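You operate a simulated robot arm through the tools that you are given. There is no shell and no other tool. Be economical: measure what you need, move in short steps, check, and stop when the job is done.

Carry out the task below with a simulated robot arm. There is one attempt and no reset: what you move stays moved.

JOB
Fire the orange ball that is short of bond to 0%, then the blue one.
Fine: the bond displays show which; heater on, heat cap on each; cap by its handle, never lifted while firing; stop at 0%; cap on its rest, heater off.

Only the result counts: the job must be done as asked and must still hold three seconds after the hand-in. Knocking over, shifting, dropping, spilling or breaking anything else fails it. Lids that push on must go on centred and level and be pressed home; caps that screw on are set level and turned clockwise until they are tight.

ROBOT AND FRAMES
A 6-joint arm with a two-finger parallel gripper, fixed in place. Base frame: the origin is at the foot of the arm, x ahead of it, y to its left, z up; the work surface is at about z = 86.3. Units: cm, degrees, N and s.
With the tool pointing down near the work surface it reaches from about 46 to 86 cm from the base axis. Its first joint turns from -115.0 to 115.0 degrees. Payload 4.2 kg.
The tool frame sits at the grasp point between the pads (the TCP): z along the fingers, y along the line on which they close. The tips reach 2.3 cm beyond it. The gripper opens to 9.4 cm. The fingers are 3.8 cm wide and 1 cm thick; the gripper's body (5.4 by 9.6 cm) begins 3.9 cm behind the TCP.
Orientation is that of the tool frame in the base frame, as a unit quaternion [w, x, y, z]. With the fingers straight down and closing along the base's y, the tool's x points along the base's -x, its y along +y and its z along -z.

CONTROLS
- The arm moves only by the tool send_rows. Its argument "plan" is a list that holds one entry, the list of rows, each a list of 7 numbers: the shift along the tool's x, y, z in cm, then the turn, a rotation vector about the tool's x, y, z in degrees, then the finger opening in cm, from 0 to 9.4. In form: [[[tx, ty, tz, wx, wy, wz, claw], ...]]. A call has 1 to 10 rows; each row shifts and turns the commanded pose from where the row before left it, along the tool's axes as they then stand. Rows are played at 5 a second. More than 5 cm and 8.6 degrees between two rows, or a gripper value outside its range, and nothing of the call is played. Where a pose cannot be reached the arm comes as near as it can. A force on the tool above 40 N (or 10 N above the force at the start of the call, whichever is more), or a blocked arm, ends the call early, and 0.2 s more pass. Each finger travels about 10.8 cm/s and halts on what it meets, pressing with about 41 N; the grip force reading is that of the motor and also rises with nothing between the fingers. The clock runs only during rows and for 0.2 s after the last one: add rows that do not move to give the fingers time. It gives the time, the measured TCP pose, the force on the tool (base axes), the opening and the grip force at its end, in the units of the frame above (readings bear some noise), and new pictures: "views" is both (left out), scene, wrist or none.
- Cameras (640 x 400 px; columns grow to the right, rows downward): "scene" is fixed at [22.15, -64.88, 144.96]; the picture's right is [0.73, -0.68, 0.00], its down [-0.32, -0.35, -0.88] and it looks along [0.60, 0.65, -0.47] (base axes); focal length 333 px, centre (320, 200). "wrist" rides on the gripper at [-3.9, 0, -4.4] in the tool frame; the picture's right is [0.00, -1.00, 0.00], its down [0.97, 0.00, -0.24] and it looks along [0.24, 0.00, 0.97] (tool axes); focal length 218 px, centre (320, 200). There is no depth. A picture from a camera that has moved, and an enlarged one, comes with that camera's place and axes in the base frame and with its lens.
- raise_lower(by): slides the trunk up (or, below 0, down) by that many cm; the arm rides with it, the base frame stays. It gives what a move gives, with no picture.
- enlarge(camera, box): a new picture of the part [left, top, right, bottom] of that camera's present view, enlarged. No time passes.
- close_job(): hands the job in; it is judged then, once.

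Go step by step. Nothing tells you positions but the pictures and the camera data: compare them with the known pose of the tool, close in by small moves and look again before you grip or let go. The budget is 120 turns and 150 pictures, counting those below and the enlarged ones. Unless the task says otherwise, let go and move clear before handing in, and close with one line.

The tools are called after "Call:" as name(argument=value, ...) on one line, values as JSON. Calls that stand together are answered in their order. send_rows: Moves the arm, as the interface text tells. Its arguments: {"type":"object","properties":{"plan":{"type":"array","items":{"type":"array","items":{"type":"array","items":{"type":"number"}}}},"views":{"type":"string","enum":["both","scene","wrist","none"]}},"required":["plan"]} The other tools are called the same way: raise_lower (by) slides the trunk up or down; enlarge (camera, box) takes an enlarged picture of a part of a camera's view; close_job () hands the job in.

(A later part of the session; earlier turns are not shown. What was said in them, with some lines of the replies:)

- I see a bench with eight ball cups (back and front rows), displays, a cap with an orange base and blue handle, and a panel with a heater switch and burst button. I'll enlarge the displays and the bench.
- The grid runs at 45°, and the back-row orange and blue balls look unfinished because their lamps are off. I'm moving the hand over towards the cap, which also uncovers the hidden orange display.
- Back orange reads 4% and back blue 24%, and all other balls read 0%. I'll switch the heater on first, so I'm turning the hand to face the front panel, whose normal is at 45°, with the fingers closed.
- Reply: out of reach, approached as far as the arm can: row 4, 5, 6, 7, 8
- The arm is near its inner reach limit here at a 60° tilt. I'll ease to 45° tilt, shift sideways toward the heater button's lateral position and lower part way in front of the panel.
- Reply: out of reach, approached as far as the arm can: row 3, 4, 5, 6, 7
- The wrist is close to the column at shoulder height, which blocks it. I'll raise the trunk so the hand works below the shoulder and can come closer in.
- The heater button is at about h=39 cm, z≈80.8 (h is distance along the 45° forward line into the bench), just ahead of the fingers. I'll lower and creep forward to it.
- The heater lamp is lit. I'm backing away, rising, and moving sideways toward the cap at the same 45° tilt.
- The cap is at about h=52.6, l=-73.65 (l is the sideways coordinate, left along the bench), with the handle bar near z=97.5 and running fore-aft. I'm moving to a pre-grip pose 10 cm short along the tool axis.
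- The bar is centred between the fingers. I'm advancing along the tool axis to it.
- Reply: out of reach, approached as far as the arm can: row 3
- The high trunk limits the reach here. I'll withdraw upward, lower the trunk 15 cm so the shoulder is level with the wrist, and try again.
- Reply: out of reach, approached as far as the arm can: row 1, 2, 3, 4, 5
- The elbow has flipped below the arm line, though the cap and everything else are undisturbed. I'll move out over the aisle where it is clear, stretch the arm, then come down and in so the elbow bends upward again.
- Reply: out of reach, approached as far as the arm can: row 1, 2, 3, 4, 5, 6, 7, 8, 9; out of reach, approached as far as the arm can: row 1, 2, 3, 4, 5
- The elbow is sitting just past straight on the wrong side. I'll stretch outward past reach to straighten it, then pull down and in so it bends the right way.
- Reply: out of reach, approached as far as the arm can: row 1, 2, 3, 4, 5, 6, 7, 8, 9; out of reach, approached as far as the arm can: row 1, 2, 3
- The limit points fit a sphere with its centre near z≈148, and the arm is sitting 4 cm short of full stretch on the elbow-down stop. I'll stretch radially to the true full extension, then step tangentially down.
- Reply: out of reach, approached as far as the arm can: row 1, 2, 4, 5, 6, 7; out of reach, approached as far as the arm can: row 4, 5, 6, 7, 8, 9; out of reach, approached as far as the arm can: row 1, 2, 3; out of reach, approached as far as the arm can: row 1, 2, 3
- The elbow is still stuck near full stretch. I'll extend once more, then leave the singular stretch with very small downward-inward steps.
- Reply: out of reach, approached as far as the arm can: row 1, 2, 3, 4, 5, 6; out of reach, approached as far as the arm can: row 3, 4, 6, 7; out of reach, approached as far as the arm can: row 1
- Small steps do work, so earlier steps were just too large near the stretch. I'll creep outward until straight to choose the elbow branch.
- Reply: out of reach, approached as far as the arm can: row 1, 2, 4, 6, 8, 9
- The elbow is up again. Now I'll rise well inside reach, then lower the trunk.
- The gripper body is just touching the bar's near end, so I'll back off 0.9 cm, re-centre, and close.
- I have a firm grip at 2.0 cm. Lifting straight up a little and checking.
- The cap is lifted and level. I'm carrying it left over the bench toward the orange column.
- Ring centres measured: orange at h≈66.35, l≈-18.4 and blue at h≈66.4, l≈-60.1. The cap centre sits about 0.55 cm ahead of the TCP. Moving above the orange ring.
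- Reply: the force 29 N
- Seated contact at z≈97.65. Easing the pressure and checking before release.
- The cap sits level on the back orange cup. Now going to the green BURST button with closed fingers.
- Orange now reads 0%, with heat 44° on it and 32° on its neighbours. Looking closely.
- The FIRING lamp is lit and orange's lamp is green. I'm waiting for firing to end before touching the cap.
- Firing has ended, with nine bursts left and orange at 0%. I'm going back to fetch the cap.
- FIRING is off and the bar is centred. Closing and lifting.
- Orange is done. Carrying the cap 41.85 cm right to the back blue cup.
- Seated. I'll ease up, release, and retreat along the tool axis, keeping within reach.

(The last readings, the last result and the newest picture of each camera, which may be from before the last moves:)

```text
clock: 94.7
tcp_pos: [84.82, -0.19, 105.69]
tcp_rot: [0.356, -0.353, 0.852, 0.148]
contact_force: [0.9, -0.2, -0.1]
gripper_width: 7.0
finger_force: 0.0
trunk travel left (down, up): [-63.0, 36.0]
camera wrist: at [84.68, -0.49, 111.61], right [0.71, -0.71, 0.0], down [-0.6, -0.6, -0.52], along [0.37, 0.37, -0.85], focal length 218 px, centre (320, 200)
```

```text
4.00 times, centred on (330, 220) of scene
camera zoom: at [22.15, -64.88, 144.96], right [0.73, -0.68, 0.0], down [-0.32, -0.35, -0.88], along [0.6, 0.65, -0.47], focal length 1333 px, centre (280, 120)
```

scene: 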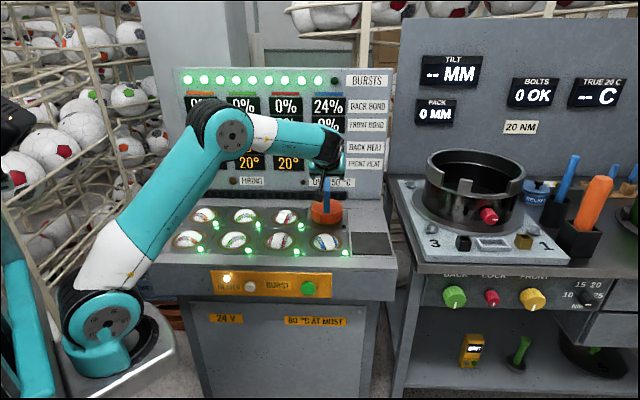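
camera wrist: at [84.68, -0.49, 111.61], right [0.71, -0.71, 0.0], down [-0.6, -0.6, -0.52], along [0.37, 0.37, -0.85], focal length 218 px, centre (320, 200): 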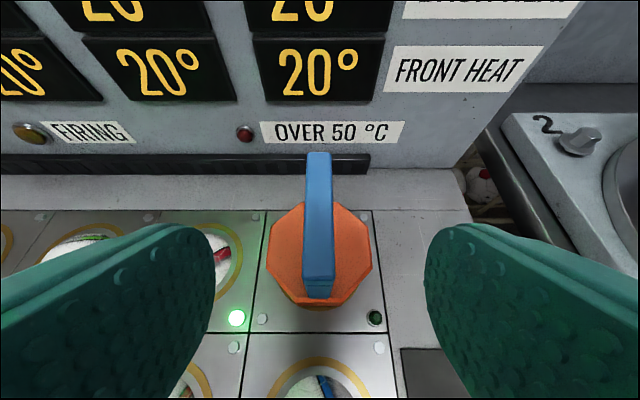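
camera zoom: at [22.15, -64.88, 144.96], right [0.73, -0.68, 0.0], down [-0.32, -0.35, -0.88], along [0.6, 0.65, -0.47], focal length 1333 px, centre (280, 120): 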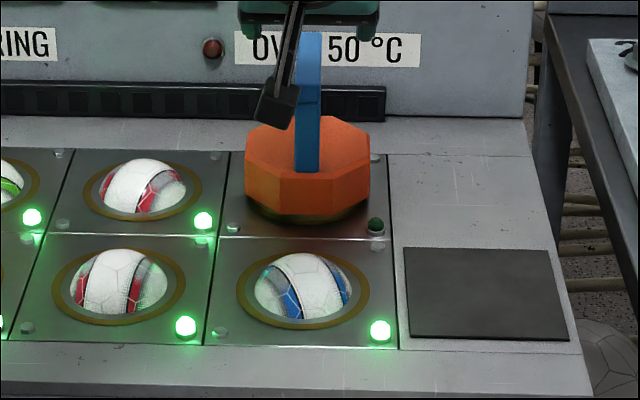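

Call:
send_rows(plan=[[[3.1, 0.8, -3.1, 0, 0, 0, 0], [3.1, 0.8, -3.1, 0, 0, 0, 0], [3.1, 0.8, -3.1, 0, 0, 0, 0], [3.1, 0.8, -3.1, 0, 0, 0, 0], [3.1, 0.8, -3.1, 0, 0, 0, 0], [3.3, 0.55, -3.3, 0, 0, 0, 0], [3.45, 0, 3.45, 0, 0, 0, 0], [3.45, 0, 3.45, 0, 0, 0, 0], [3.45, 0, 3.45, 0, 0, 0, 0], [3.45, 0, 3.45, 0, 0, 0, 0]]], views="none")

Call:
send_rows(plan=[[[3.3, 0, 3.3, 0, 0, 0, 0], [0, 0, 0, 0, 0, 0, 0]]], views="wrist")

```text
clock: 96.9
tcp_pos: [62.98, -15.52, 85.95]
tcp_rot: [0.355, -0.354, 0.852, 0.148]
contact_force: [0.3, 0.4, 0.3]
gripper_width: 0.04
finger_force: 41.3
trunk travel left (down, up): [-63.0, 36.0]
```

```text
clock: 97.5
tcp_pos: [62.93, -15.64, 81.32]
tcp_rot: [0.355, -0.354, 0.853, 0.148]
contact_force: [-0.4, 0.5, 0.4]
gripper_width: 0.0
finger_force: 40.8
trunk travel left (down, up): [-63.0, 36.0]
camera wrist: at [62.79, -15.93, 87.33], right [0.71, -0.71, 0.0], down [-0.6, -0.6, -0.52], along [0.37, 0.37, -0.85], focal length 218 px, centre (320, 200)
```

wrist: 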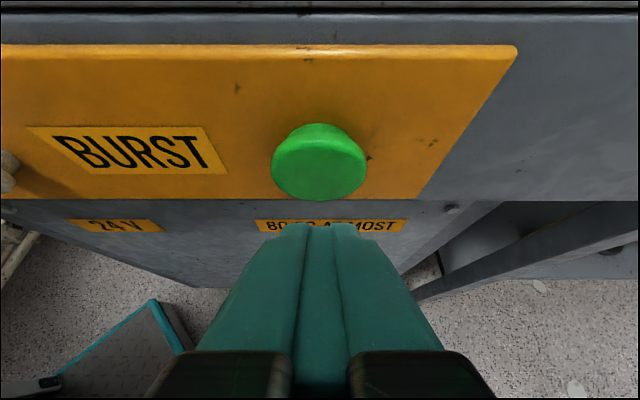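

Call:
send_rows(plan=[[[-0.82, 0, 0.82, 0, 0, 0, 0], [-0.82, 0, 0.82, 0, 0, 0, 0], [-0.25, 0, 0.25, 0, 0, 0, 0], [-0.25, 0, 0.25, 0, 0, 0, 0], [-0.25, 0, 0.25, 0, 0, 0, 0], [0.7, 0, -0.7, 0, 0, 0, 0]]], views="scene")

Call:
enlarge(camera="scene", box=[175, 65, 385, 196])

```text
clock: 98.9
tcp_pos: [64.53, -13.85, 81.41]
tcp_rot: [0.355, -0.354, 0.853, 0.148]
contact_force: [0.3, 0.3, 1.5]
gripper_width: 0.0
finger_force: 40.9
trunk travel left (down, up): [-63.0, 36.0]
```

scene: 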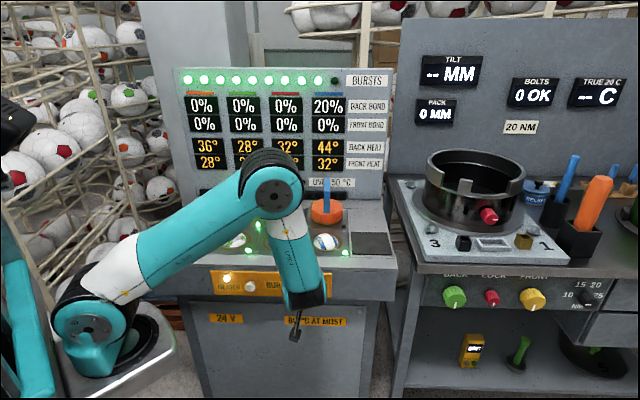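

```text
3.05 times, centred on (280, 130) of scene
camera zoom: at [22.15, -64.88, 144.96], right [0.73, -0.68, 0.0], down [-0.32, -0.35, -0.88], along [0.6, 0.65, -0.47], focal length 1016 px, centre (442, 412)
```

zoom: 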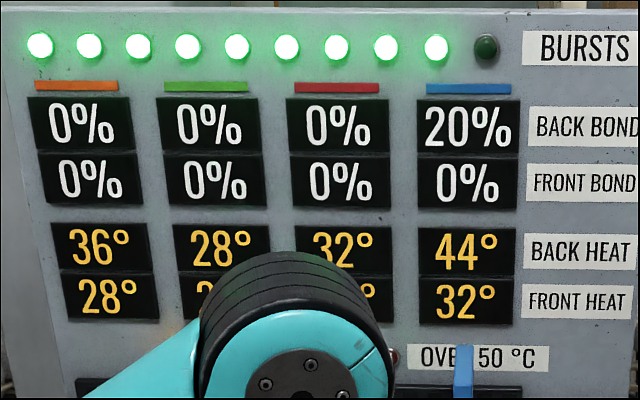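

Each burst removes 4% and heats the ball by 24°. So blue needs six bursts, and the 80 °C limit means I need to watch how it cools. Waiting for this burst to end.

Call:
send_rows(plan=[[[0, 0, 0, 0, 0, 0, 0], [0, 0, 0, 0, 0, 0, 0], [0, 0, 0, 0, 0, 0, 0], [0, 0, 0, 0, 0, 0, 0], [0, 0, 0, 0, 0, 0, 0], [0, 0, 0, 0, 0, 0, 0], [0, 0, 0, 0, 0, 0, 0], [0, 0, 0, 0, 0, 0, 0], [0, 0, 0, 0, 0, 0, 0], [0, 0, 0, 0, 0, 0, 0]]], views="none")

Call:
send_rows(plan=[[[0, 0, 0, 0, 0, 0, 0], [0, 0, 0, 0, 0, 0, 0], [0, 0, 0, 0, 0, 0, 0], [0, 0, 0, 0, 0, 0, 0], [0, 0, 0, 0, 0, 0, 0], [0, 0, 0, 0, 0, 0, 0], [0, 0, 0, 0, 0, 0, 0], [0, 0, 0, 0, 0, 0, 0], [0, 0, 0, 0, 0, 0, 0], [0, 0, 0, 0, 0, 0, 0]]], views="none")

Call:
enlarge(camera="scene", box=[175, 65, 385, 196])

```text
clock: 101.1
tcp_pos: [64.48, -13.89, 81.36]
tcp_rot: [0.356, -0.353, 0.852, 0.148]
contact_force: [-0.1, -0.2, -0.1]
gripper_width: 0.0
finger_force: 41.3
trunk travel left (down, up): [-63.0, 36.0]
```

```text
clock: 103.3
tcp_pos: [64.58, -13.9, 81.42]
tcp_rot: [0.356, -0.353, 0.853, 0.148]
contact_force: [-0.8, -0.5, -0.2]
gripper_width: 0.0
finger_force: 41.2
trunk travel left (down, up): [-63.0, 36.0]
```

```text
3.05 times, centred on (280, 130) of scene
camera zoom: at [22.15, -64.88, 144.96], right [0.73, -0.68, 0.0], down [-0.32, -0.35, -0.88], along [0.6, 0.65, -0.47], focal length 1016 px, centre (442, 412)
```

zoom: 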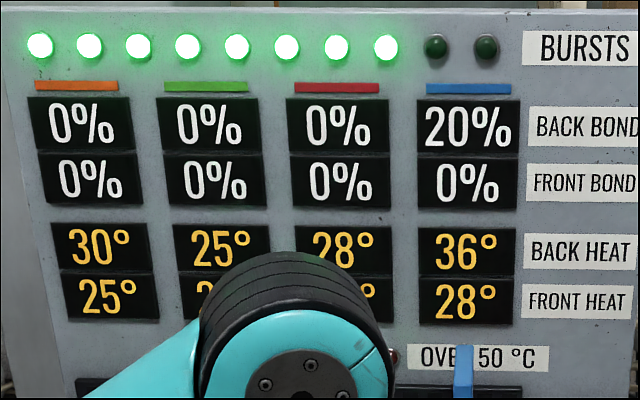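

Cooling takes off a third of the excess, either per burst or per time tick. I'll wait about 20 s to see which, since it decides how to stay under 80°.

Call:
send_rows(plan=[[[0, 0, 0, 0, 0, 0, 0], [0, 0, 0, 0, 0, 0, 0], [0, 0, 0, 0, 0, 0, 0], [0, 0, 0, 0, 0, 0, 0], [0, 0, 0, 0, 0, 0, 0], [0, 0, 0, 0, 0, 0, 0], [0, 0, 0, 0, 0, 0, 0], [0, 0, 0, 0, 0, 0, 0], [0, 0, 0, 0, 0, 0, 0], [0, 0, 0, 0, 0, 0, 0]]], views="none")

Call:
send_rows(plan=[[[0, 0, 0, 0, 0, 0, 0], [0, 0, 0, 0, 0, 0, 0], [0, 0, 0, 0, 0, 0, 0], [0, 0, 0, 0, 0, 0, 0], [0, 0, 0, 0, 0, 0, 0], [0, 0, 0, 0, 0, 0, 0], [0, 0, 0, 0, 0, 0, 0], [0, 0, 0, 0, 0, 0, 0], [0, 0, 0, 0, 0, 0, 0], [0, 0, 0, 0, 0, 0, 0]]], views="none")

Call:
send_rows(plan=[[[0, 0, 0, 0, 0, 0, 0], [0, 0, 0, 0, 0, 0, 0], [0, 0, 0, 0, 0, 0, 0], [0, 0, 0, 0, 0, 0, 0], [0, 0, 0, 0, 0, 0, 0], [0, 0, 0, 0, 0, 0, 0], [0, 0, 0, 0, 0, 0, 0], [0, 0, 0, 0, 0, 0, 0], [0, 0, 0, 0, 0, 0, 0], [0, 0, 0, 0, 0, 0, 0]]], views="none")

Call:
send_rows(plan=[[[0, 0, 0, 0, 0, 0, 0], [0, 0, 0, 0, 0, 0, 0], [0, 0, 0, 0, 0, 0, 0], [0, 0, 0, 0, 0, 0, 0], [0, 0, 0, 0, 0, 0, 0], [0, 0, 0, 0, 0, 0, 0], [0, 0, 0, 0, 0, 0, 0], [0, 0, 0, 0, 0, 0, 0], [0, 0, 0, 0, 0, 0, 0], [0, 0, 0, 0, 0, 0, 0]]], views="none")

Call:
send_rows(plan=[[[0, 0, 0, 0, 0, 0, 0], [0, 0, 0, 0, 0, 0, 0], [0, 0, 0, 0, 0, 0, 0], [0, 0, 0, 0, 0, 0, 0], [0, 0, 0, 0, 0, 0, 0], [0, 0, 0, 0, 0, 0, 0], [0, 0, 0, 0, 0, 0, 0], [0, 0, 0, 0, 0, 0, 0], [0, 0, 0, 0, 0, 0, 0], [0, 0, 0, 0, 0, 0, 0]]], views="none")

Call:
send_rows(plan=[[[0, 0, 0, 0, 0, 0, 0], [0, 0, 0, 0, 0, 0, 0], [0, 0, 0, 0, 0, 0, 0], [0, 0, 0, 0, 0, 0, 0], [0, 0, 0, 0, 0, 0, 0], [0, 0, 0, 0, 0, 0, 0], [0, 0, 0, 0, 0, 0, 0], [0, 0, 0, 0, 0, 0, 0], [0, 0, 0, 0, 0, 0, 0], [0, 0, 0, 0, 0, 0, 0]]], views="none")

Call:
send_rows(plan=[[[0, 0, 0, 0, 0, 0, 0], [0, 0, 0, 0, 0, 0, 0], [0, 0, 0, 0, 0, 0, 0], [0, 0, 0, 0, 0, 0, 0], [0, 0, 0, 0, 0, 0, 0], [0, 0, 0, 0, 0, 0, 0], [0, 0, 0, 0, 0, 0, 0], [0, 0, 0, 0, 0, 0, 0], [0, 0, 0, 0, 0, 0, 0], [0, 0, 0, 0, 0, 0, 0]]], views="none")

Call:
send_rows(plan=[[[0, 0, 0, 0, 0, 0, 0], [0, 0, 0, 0, 0, 0, 0], [0, 0, 0, 0, 0, 0, 0], [0, 0, 0, 0, 0, 0, 0], [0, 0, 0, 0, 0, 0, 0], [0, 0, 0, 0, 0, 0, 0], [0, 0, 0, 0, 0, 0, 0], [0, 0, 0, 0, 0, 0, 0], [0, 0, 0, 0, 0, 0, 0], [0, 0, 0, 0, 0, 0, 0]]], views="none")

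Call:
send_rows(plan=[[[0, 0, 0, 0, 0, 0, 0], [0, 0, 0, 0, 0, 0, 0], [0, 0, 0, 0, 0, 0, 0], [0, 0, 0, 0, 0, 0, 0], [0, 0, 0, 0, 0, 0, 0], [0, 0, 0, 0, 0, 0, 0], [0, 0, 0, 0, 0, 0, 0], [0, 0, 0, 0, 0, 0, 0], [0, 0, 0, 0, 0, 0, 0], [0, 0, 0, 0, 0, 0, 0]]], views="none")

Call:
enlarge(camera="scene", box=[175, 65, 385, 196])

```text
clock: 105.5
tcp_pos: [64.54, -13.98, 81.34]
tcp_rot: [0.356, -0.352, 0.853, 0.147]
contact_force: [0.1, -0.3, 0.0]
gripper_width: 0.0
finger_force: 40.6
trunk travel left (down, up): [-63.0, 36.0]
```

```text
clock: 107.7
tcp_pos: [64.48, -13.84, 81.43]
tcp_rot: [0.355, -0.354, 0.853, 0.147]
contact_force: [0.6, -0.1, -0.4]
gripper_width: 0.0
finger_force: 41.3
trunk travel left (down, up): [-63.0, 36.0]
```

```text
clock: 109.9
tcp_pos: [64.45, -13.75, 81.43]
tcp_rot: [0.355, -0.354, 0.853, 0.147]
contact_force: [0.0, 0.2, -0.5]
gripper_width: 0.0
finger_force: 40.7
trunk travel left (down, up): [-63.0, 36.0]
```

```text
clock: 112.1
tcp_pos: [64.52, -13.81, 81.43]
tcp_rot: [0.356, -0.353, 0.853, 0.147]
contact_force: [0.2, 0.4, -0.6]
gripper_width: 0.0
finger_force: 40.8
trunk travel left (down, up): [-63.0, 36.0]
```

```text
clock: 114.3
tcp_pos: [64.53, -13.8, 81.4]
tcp_rot: [0.356, -0.353, 0.853, 0.147]
contact_force: [0.2, 0.7, -0.5]
gripper_width: 0.02
finger_force: 41.0
trunk travel left (down, up): [-63.0, 36.0]
```

```text
clock: 116.5
tcp_pos: [64.41, -13.9, 81.45]
tcp_rot: [0.356, -0.353, 0.853, 0.147]
contact_force: [0.2, 0.2, 1.0]
gripper_width: 0.0
finger_force: 40.8
trunk travel left (down, up): [-63.0, 36.0]
```

```text
clock: 118.7
tcp_pos: [64.49, -13.87, 81.35]
tcp_rot: [0.355, -0.353, 0.853, 0.147]
contact_force: [-0.9, -0.3, -0.1]
gripper_width: 0.02
finger_force: 41.2
trunk travel left (down, up): [-63.0, 36.0]
```

```text
clock: 120.9
tcp_pos: [64.45, -13.85, 81.29]
tcp_rot: [0.356, -0.353, 0.853, 0.147]
contact_force: [0.5, -0.1, -0.4]
gripper_width: 0.0
finger_force: 40.8
trunk travel left (down, up): [-63.0, 36.0]
```

```text
clock: 123.1
tcp_pos: [64.44, -13.75, 81.43]
tcp_rot: [0.356, -0.353, 0.853, 0.147]
contact_force: [-0.2, -0.8, 0.5]
gripper_width: 0.0
finger_force: 41.0
trunk travel left (down, up): [-63.0, 36.0]
```

```text
3.05 times, centred on (280, 130) of scene
camera zoom: at [22.15, -64.88, 144.96], right [0.73, -0.68, 0.0], down [-0.32, -0.35, -0.88], along [0.6, 0.65, -0.47], focal length 1016 px, centre (442, 412)
```

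zoom: 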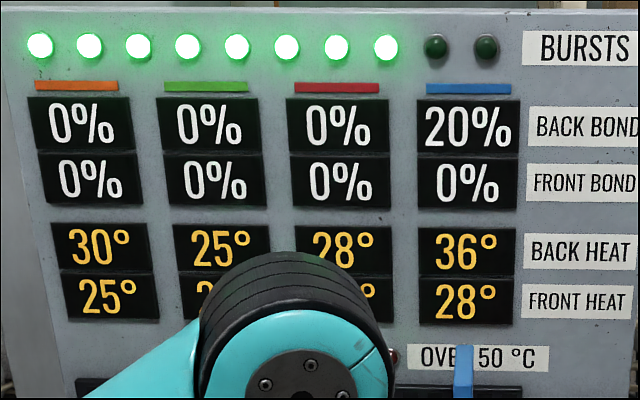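

There is no cooling over time, only at each burst's end. Simulated excess heat on blue: bursts 2–4 peak at 60°, 70° and 77°, but a fifth in a row would reach 82°, so one idle cooling burst will be needed before then. Firing burst 2 now.

Call:
send_rows(plan=[[[-0.25, 0, 0.25, 0, 0, 0, 0], [-0.25, 0, 0.25, 0, 0, 0, 0], [-0.25, 0, 0.25, 0, 0, 0, 0], [0.75, 0, -0.75, 0, 0, 0, 0], [0, 0, 0, 0, 0, 0, 0]]], views="none")

Call:
enlarge(camera="scene", box=[175, 65, 385, 196])

Call:
send_rows(plan=[[[0, 0, 0, 0, 0, 0, 0], [0, 0, 0, 0, 0, 0, 0], [0, 0, 0, 0, 0, 0, 0], [0, 0, 0, 0, 0, 0, 0], [0, 0, 0, 0, 0, 0, 0], [0, 0, 0, 0, 0, 0, 0], [0, 0, 0, 0, 0, 0, 0], [0, 0, 0, 0, 0, 0, 0], [0, 0, 0, 0, 0, 0, 0], [0, 0, 0, 0, 0, 0, 0]]], views="none")

Call:
send_rows(plan=[[[0, 0, 0, 0, 0, 0, 0], [0, 0, 0, 0, 0, 0, 0], [0, 0, 0, 0, 0, 0, 0], [0, 0, 0, 0, 0, 0, 0], [0, 0, 0, 0, 0, 0, 0], [0, 0, 0, 0, 0, 0, 0], [0, 0, 0, 0, 0, 0, 0], [0, 0, 0, 0, 0, 0, 0]]], views="none")

Call:
enlarge(camera="scene", box=[175, 65, 385, 196])

```text
clock: 124.3
tcp_pos: [64.49, -13.9, 81.42]
tcp_rot: [0.356, -0.353, 0.853, 0.147]
contact_force: [-0.9, 0.3, 0.3]
gripper_width: 0.0
finger_force: 41.4
trunk travel left (down, up): [-63.0, 36.0]
```

```text
3.05 times, centred on (280, 130) of scene
camera zoom: at [22.15, -64.88, 144.96], right [0.73, -0.68, 0.0], down [-0.32, -0.35, -0.88], along [0.6, 0.65, -0.47], focal length 1016 px, centre (442, 412)
```

zoom: 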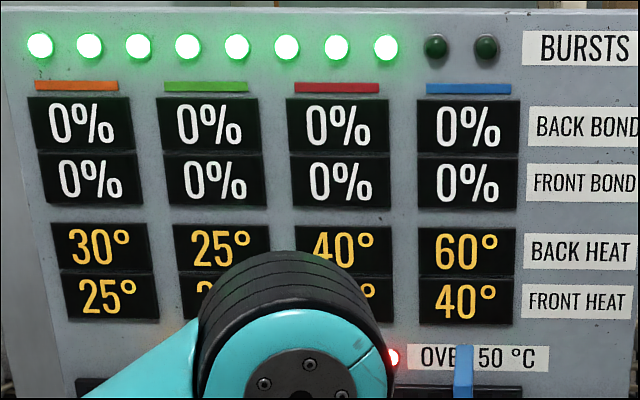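

```text
clock: 126.5
tcp_pos: [64.56, -13.97, 81.47]
tcp_rot: [0.355, -0.354, 0.853, 0.148]
contact_force: [-0.1, -0.2, 0.2]
gripper_width: 0.01
finger_force: 40.9
trunk travel left (down, up): [-63.0, 36.0]
```

```text
clock: 128.3
tcp_pos: [64.47, -13.94, 81.45]
tcp_rot: [0.356, -0.354, 0.852, 0.148]
contact_force: [0.4, -0.3, -0.1]
gripper_width: 0.0
finger_force: 40.8
trunk travel left (down, up): [-63.0, 36.0]
```

```text
3.05 times, centred on (280, 130) of scene
camera zoom: at [22.15, -64.88, 144.96], right [0.73, -0.68, 0.0], down [-0.32, -0.35, -0.88], along [0.6, 0.65, -0.47], focal length 1016 px, centre (442, 412)
```

zoom: 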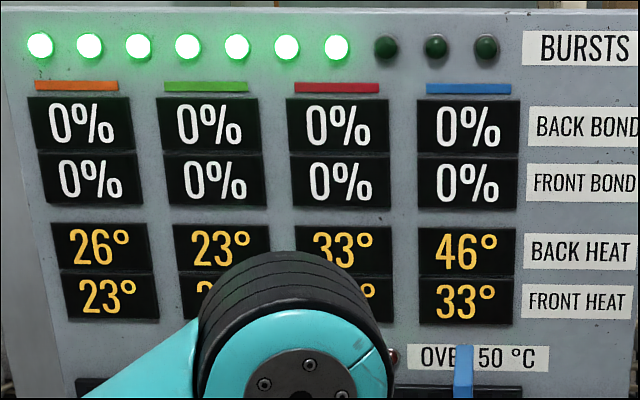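

Above 50° the burst took the remaining 20% at once, so blue reads 0% and is done. Now I'll return for the cap.

Call:
send_rows(plan=[[[2.1, 0, -2.1, 0, 0, 0, 0], [-3.44, 0, -3.44, 0, 0, 0, 0], [-3.44, 0, -3.44, 0, 0, 0, 0], [-3.44, 0, -3.44, 0, 0, 0, 0], [-3.44, 0, -3.44, 0, 0, 0, 0], [-3.44, 0, -3.44, 0, 0, 0, 9.4], [-3.1, -0.8, 3.1, 0, 0, 0, 9.4], [-3.1, -0.8, 3.1, 0, 0, 0, 9.4], [-3.1, -0.8, 3.1, 0, 0, 0, 9.4], [-3.1, -0.8, 3.1, 0, 0, 0, 9.4]]], views="none")

Call:
send_rows(plan=[[[-3.1, -0.8, 3.1, 0, 0, 0, 9.4], [-3.1, -0.6, 3.1, 0, 0, 0, 9.4], [0, 0, 0, 0, 0, 0, 9.4]]], views="wrist")

```text
clock: 130.5
tcp_pos: [76.94, -5.97, 105.9]
tcp_rot: [0.356, -0.352, 0.853, 0.147]
contact_force: [-0.4, -0.8, 0.2]
gripper_width: 9.38
finger_force: 0.0
trunk travel left (down, up): [-63.0, 36.0]
```

```text
clock: 131.3
tcp_pos: [84.17, -0.62, 105.98]
tcp_rot: [0.355, -0.354, 0.852, 0.148]
contact_force: [0.8, 0.5, 0.2]
gripper_width: 9.36
finger_force: 0.0
trunk travel left (down, up): [-63.0, 36.0]
camera wrist: at [83.99, -0.95, 111.87], right [0.71, -0.71, 0.0], down [-0.6, -0.6, -0.52], along [0.37, 0.37, -0.85], focal length 218 px, centre (320, 200)
```

wrist: 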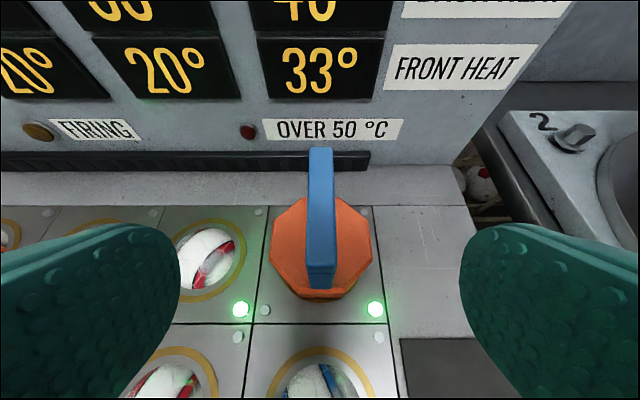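

FIRING is off and blue's lamp is green. Gripping the handle.

Call:
send_rows(plan=[[[0.86, 0, 3.3, 0, 0, 0, 9.4], [0, 0, 4, 0, 0, 0, 9.4], [0, 0, 3.0, 0, 0, 0, 9.4], [0, 0, 0, 0, 0, 0, 9.4]]], views="wrist")

```text
clock: 132.3
tcp_pos: [88.91, 4.12, 98.03]
tcp_rot: [0.355, -0.353, 0.853, 0.147]
contact_force: [-1.0, 0.0, 0.0]
gripper_width: 9.4
finger_force: 0.0
trunk travel left (down, up): [-63.0, 36.0]
camera wrist: at [88.71, 3.89, 103.9], right [0.71, -0.71, 0.0], down [-0.6, -0.6, -0.52], along [0.37, 0.37, -0.85], focal length 218 px, centre (320, 200)
```

wrist: 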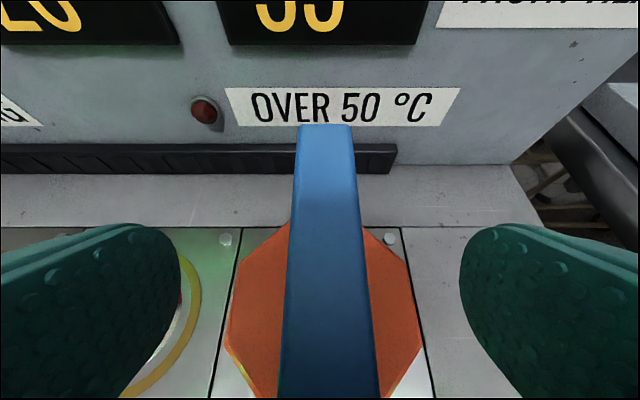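

Call:
send_rows(plan=[[[0, -0.15, 0, 0, 0, 0, 5], [0, 0, 0, 0, 0, 0, 0], [0, 0, 0, 0, 0, 0, 0], [0, 0, 0, 0, 0, 0, 0], [-0.7, 0, -0.7, 0, 0, 0, 0], [-1.4, 0, -1.4, 0, 0, 0, 0], [-2.1, 0, -2.1, 0, 0, 0, 0], [-2.1, 0, -2.1, 0, 0, 0, 0], [0, 0, 0, 0, 0, 0, 0]]], views="scene")

```text
clock: 134.3
tcp_pos: [88.95, 3.86, 106.77]
tcp_rot: [0.356, -0.353, 0.853, 0.148]
contact_force: [0.6, -0.6, -8.1]
gripper_width: 2.02
finger_force: 41.2
trunk travel left (down, up): [-63.0, 36.0]
```

scene: 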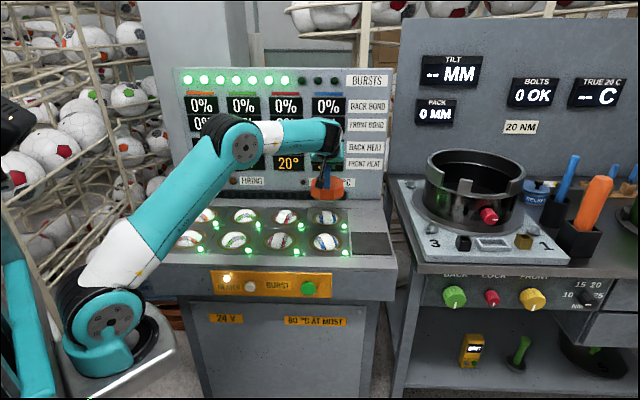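

Call:
send_rows(plan=[[[2.4, 0, -2.4, 0, 0, 0, 0], [3.2, 0, -3.2, 0, 0, 0, 0], [2.4, 0, -2.4, 0, 0, 0, 0], [1.85, 0, -1.85, 0, 0, 0, 0], [0, -3.5, 0, 0, 0, 0, 0], [0, -4, 0, 0, 0, 0, 0], [0, -3.5, 0, 0, 0, 0, 0], [0, -2.45, 0, 0, 0, 0, 0], [0, 0, 0, 0, 0, 0, 0]]], views="none")

Call:
enlarge(camera="scene", box=[290, 170, 450, 270])

```text
clock: 136.3
tcp_pos: [88.56, -15.61, 106.83]
tcp_rot: [0.355, -0.353, 0.853, 0.147]
contact_force: [-0.8, -0.3, -6.6]
gripper_width: 2.0
finger_force: 41.6
trunk travel left (down, up): [-63.0, 36.0]
```

```text
4.00 times, centred on (370, 220) of scene
camera zoom: at [22.15, -64.88, 144.96], right [0.73, -0.68, 0.0], down [-0.32, -0.35, -0.88], along [0.6, 0.65, -0.47], focal length 1333 px, centre (120, 120)
```

zoom: 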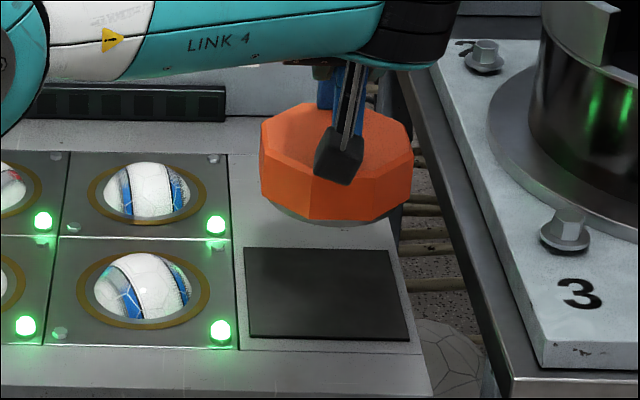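

Call:
send_rows(plan=[[[2.0, 0, 2.15, 0, 0, 0, 0], [2.1, 0, 2.1, 0, 0, 0, 0], [1.1, 0, 1.1, 0, 0, 0, 0], [0.4, 0, 0.4, 0, 0, 0, 0], [0.2, 0, 0.2, 0, 0, 0, 0], [0, 0, 0, 0, 0, 0, 0]]], views="none")

Call:
enlarge(camera="scene", box=[290, 170, 450, 270])

```text
clock: 137.7
tcp_pos: [88.85, -15.49, 98.57]
tcp_rot: [0.356, -0.353, 0.853, 0.147]
contact_force: [0.4, 0.9, -6.2]
gripper_width: 2.02
finger_force: 41.2
trunk travel left (down, up): [-63.0, 36.0]
```

```text
4.00 times, centred on (370, 220) of scene
camera zoom: at [22.15, -64.88, 144.96], right [0.73, -0.68, 0.0], down [-0.32, -0.35, -0.88], along [0.6, 0.65, -0.47], focal length 1333 px, centre (120, 120)
```

zoom: 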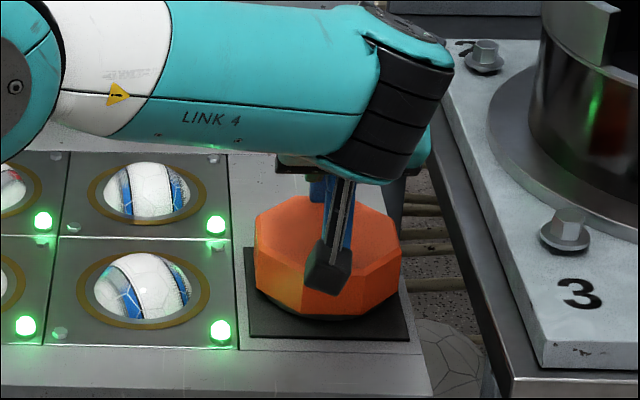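

Call:
send_rows(plan=[[[0.15, 0, 0.15, 0, 0, 0, 0], [0.1, 0, 0.1, 0, 0, 0, 0], [0.1, 0, 0.1, 0, 0, 0, 0], [0, 0, 0, 0, 0, 0, 0]]], views="none")

```text
clock: 138.7
tcp_pos: [88.7, -15.45, 98.28]
tcp_rot: [0.358, -0.353, 0.852, 0.146]
contact_force: [-0.4, -0.1, 10.3]
gripper_width: 2.0
finger_force: 40.9
trunk travel left (down, up): [-63.0, 36.0]
```

Call:
send_rows(plan=[[[-0.08, 0, -0.08, 0, 0, 0, 0], [0, 0, 0, 0, 0, 0, 4], [0, 0, 0, 0, 0, 0, 7], [0, 0, 0, 0, 0, 0, 7], [0, 0, -3, 0, 0, 0, 7], [0, 0, -4, 0, 0, 0, 7], [0, 0, -3, 0, 0, 0, 7], [0, 0, 0, 0, 0, 0, 7]]], views="scene")

Call:
enlarge(camera="scene", box=[290, 170, 450, 270])

```text
clock: 140.5
tcp_pos: [83.48, -20.32, 105.25]
tcp_rot: [0.355, -0.353, 0.853, 0.148]
contact_force: [0.1, 0.5, 1.0]
gripper_width: 7.01
finger_force: 0.2
trunk travel left (down, up): [-63.0, 36.0]
```

scene: 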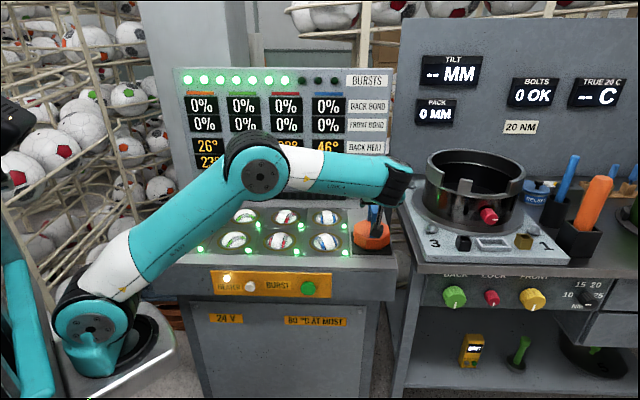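

```text
4.00 times, centred on (370, 220) of scene
camera zoom: at [22.15, -64.88, 144.96], right [0.73, -0.68, 0.0], down [-0.32, -0.35, -0.88], along [0.6, 0.65, -0.47], focal length 1333 px, centre (120, 120)
```

zoom: 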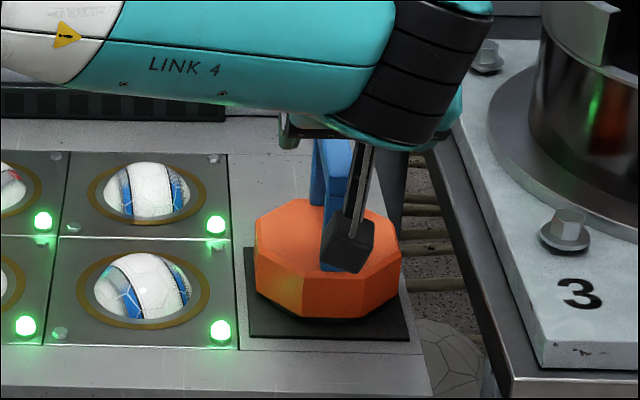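

The cap is on its rest. Now the heater: I'll pull back in front of the bench, close the fingers, and raise the trunk to the height that worked before.

Call:
send_rows(plan=[[[3.2, 0, -3.2, 0, 0, 0, 7], [3.2, 0, -3.2, 0, 0, 0, 7], [3.2, 0, -3.2, 0, 0, 0, 0], [0, 4.6, 0, 0, 0, 0, 0], [0, 4.6, 0, 0, 0, 0, 0], [0, 4.6, 0, 0, 0, 0, 0], [3.2, 0, 3.2, 0, 0, 0, 0], [3.2, 0, 3.2, 0, 0, 0, 0], [3.2, 0, 3.2, 0, 0, 0, 0]]], views="none")

Call:
raise_lower(by=36)

```text
clock: 142.5
tcp_pos: [64.26, -20.17, 91.71]
tcp_rot: [0.356, -0.354, 0.852, 0.147]
contact_force: [-0.3, -0.5, 0.2]
gripper_width: 0.0
finger_force: 40.6
trunk travel left (down, up): [-63.0, 36.0]
```

```text
clock: 146.0
tcp_pos: [64.38, -20.15, 127.7]
tcp_rot: [0.355, -0.353, 0.853, 0.147]
contact_force: [0.0, -0.1, -0.3]
gripper_width: 0.0
finger_force: 41.2
trunk travel left (down, up): [-99.0, 0.0]
```

Call:
send_rows(plan=[[[3.3, 0, 3.3, 0, 0, 0, 0], [3.3, 0, 3.3, 0, 0, 0, 0], [3.3, 0, 3.3, 0, 0, 0, 0], [3.3, 0, 3.3, 0, 0, 0, 0], [3.3, 0, 3.3, 0, 0, 0, 0], [3.3, 0, 3.3, 0, 0, 0, 0], [3.3, 0, 3.3, 0, 0, 0, 0], [3.3, 0, 3.3, 0, 0, 0, 0], [3.3, 0, 3.3, 0, 0, 0, 0]]], views="none")

Call:
send_rows(plan=[[[0, 4.1, 0, 0, 0, 0, 0], [0, 4.1, 0, 0, 0, 0, 0], [0, 4.1, 0, 0, 0, 0, 0], [0, 4.1, 0, 0, 0, 0, 0], [0, 4.2, 0, 0, 0, 0, 0], [3.2, 0, 3.2, 0, 0, 0, 0], [0, 0, 0, 0, 0, 0, 0]]], views="wrist")

```text
clock: 148.0
tcp_pos: [64.53, -20.08, 85.67]
tcp_rot: [0.356, -0.353, 0.853, 0.146]
contact_force: [1.2, 0.4, -0.6]
gripper_width: 0.03
finger_force: 41.1
trunk travel left (down, up): [-99.0, 0.0]
```

```text
clock: 149.6
tcp_pos: [50.09, -5.47, 81.23]
tcp_rot: [0.356, -0.353, 0.853, 0.147]
contact_force: [0.6, 0.2, 0.2]
gripper_width: 0.0
finger_force: 40.9
trunk travel left (down, up): [-99.0, 0.0]
camera wrist: at [49.88, -5.78, 87.04], right [0.71, -0.71, 0.0], down [-0.6, -0.6, -0.52], along [0.37, 0.37, -0.85], focal length 218 px, centre (320, 200)
```

wrist: 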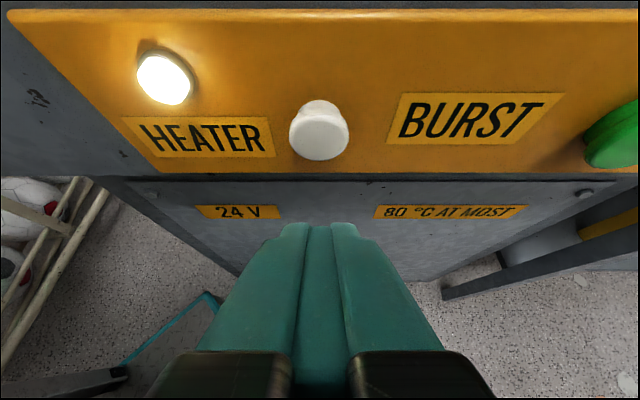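

Call:
send_rows(plan=[[[-1.5, 0, 1.5, 0, 0, 0, 0], [-1.5, 0, 1.5, 0, 0, 0, 0], [-0.25, 0, 0.25, 0, 0, 0, 0], [-0.25, 0, 0.25, 0, 0, 0, 0], [-0.25, 0, 0.25, 0, 0, 0, 0], [0.75, 0, -0.75, 0, 0, 0, 0], [0, 0, 0, 0, 0, 0, 0]]], views="wrist")

```text
clock: 151.2
tcp_pos: [52.98, -2.51, 81.25]
tcp_rot: [0.355, -0.354, 0.853, 0.148]
contact_force: [0.1, -0.1, -1.0]
gripper_width: 0.0
finger_force: 40.9
trunk travel left (down, up): [-99.0, 0.0]
camera wrist: at [52.75, -2.83, 87.12], right [0.71, -0.71, 0.0], down [-0.6, -0.6, -0.52], along [0.37, 0.37, -0.85], focal length 218 px, centre (320, 200)
```

wrist: 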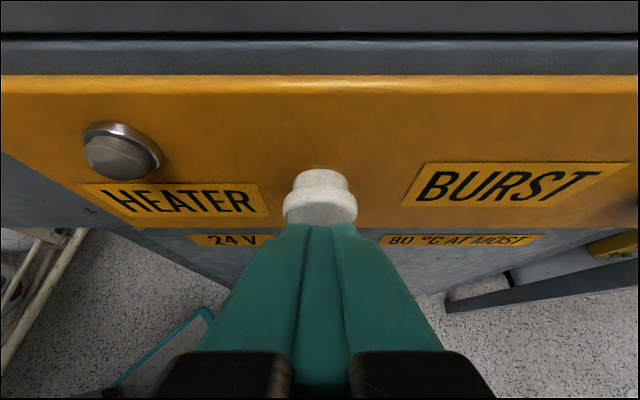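

Heater is off. Backing clear and checking everything once.

Call:
send_rows(plan=[[[2, 0, -2, 0, 0, 0, 0], [2, 0, -2, 0, 0, 0, 0], [0, 0, 0, 0, 0, 0, 0]]], views="scene")

Call:
enlarge(camera="scene", box=[175, 60, 415, 210])

Call:
enlarge(camera="scene", box=[160, 180, 400, 330])

```text
clock: 152.0
tcp_pos: [48.96, -6.56, 81.1]
tcp_rot: [0.355, -0.354, 0.853, 0.148]
contact_force: [-0.7, -0.7, 0.9]
gripper_width: 0.0
finger_force: 41.4
trunk travel left (down, up): [-99.0, 0.0]
```

scene: 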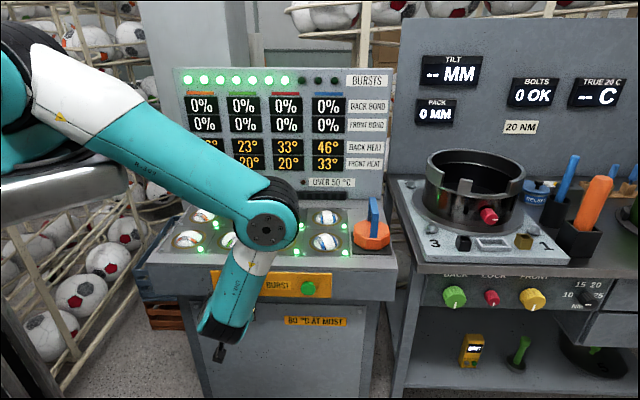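

```text
2.67 times, centred on (295, 135) of scene
camera zoom: at [22.15, -64.88, 144.96], right [0.73, -0.68, 0.0], down [-0.32, -0.35, -0.88], along [0.6, 0.65, -0.47], focal length 889 px, centre (387, 373)
```

zoom: 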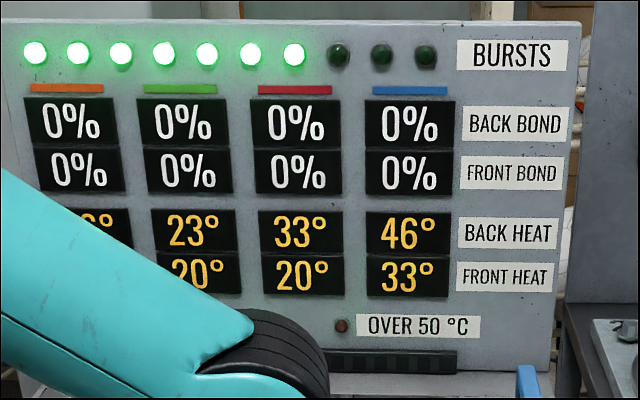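

```text
2.67 times, centred on (280, 255) of scene
camera zoom: at [22.15, -64.88, 144.96], right [0.73, -0.68, 0.0], down [-0.32, -0.35, -0.88], along [0.6, 0.65, -0.47], focal length 889 px, centre (427, 53)
```

zoom: 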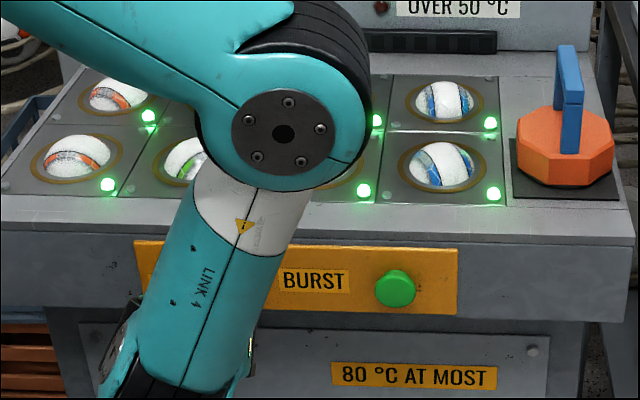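

All eight bond displays read 0%, the cap is on its rest, the heater is off, and the hand is clear, so I'm handing in.

Call:
close_job()

```text
The job is handed in.
```

The back orange ball was fired first (4% to 0%), then the back blue ball (24% to 0%, peaking at 60 °C); the cap is on its rest and the heater is off.
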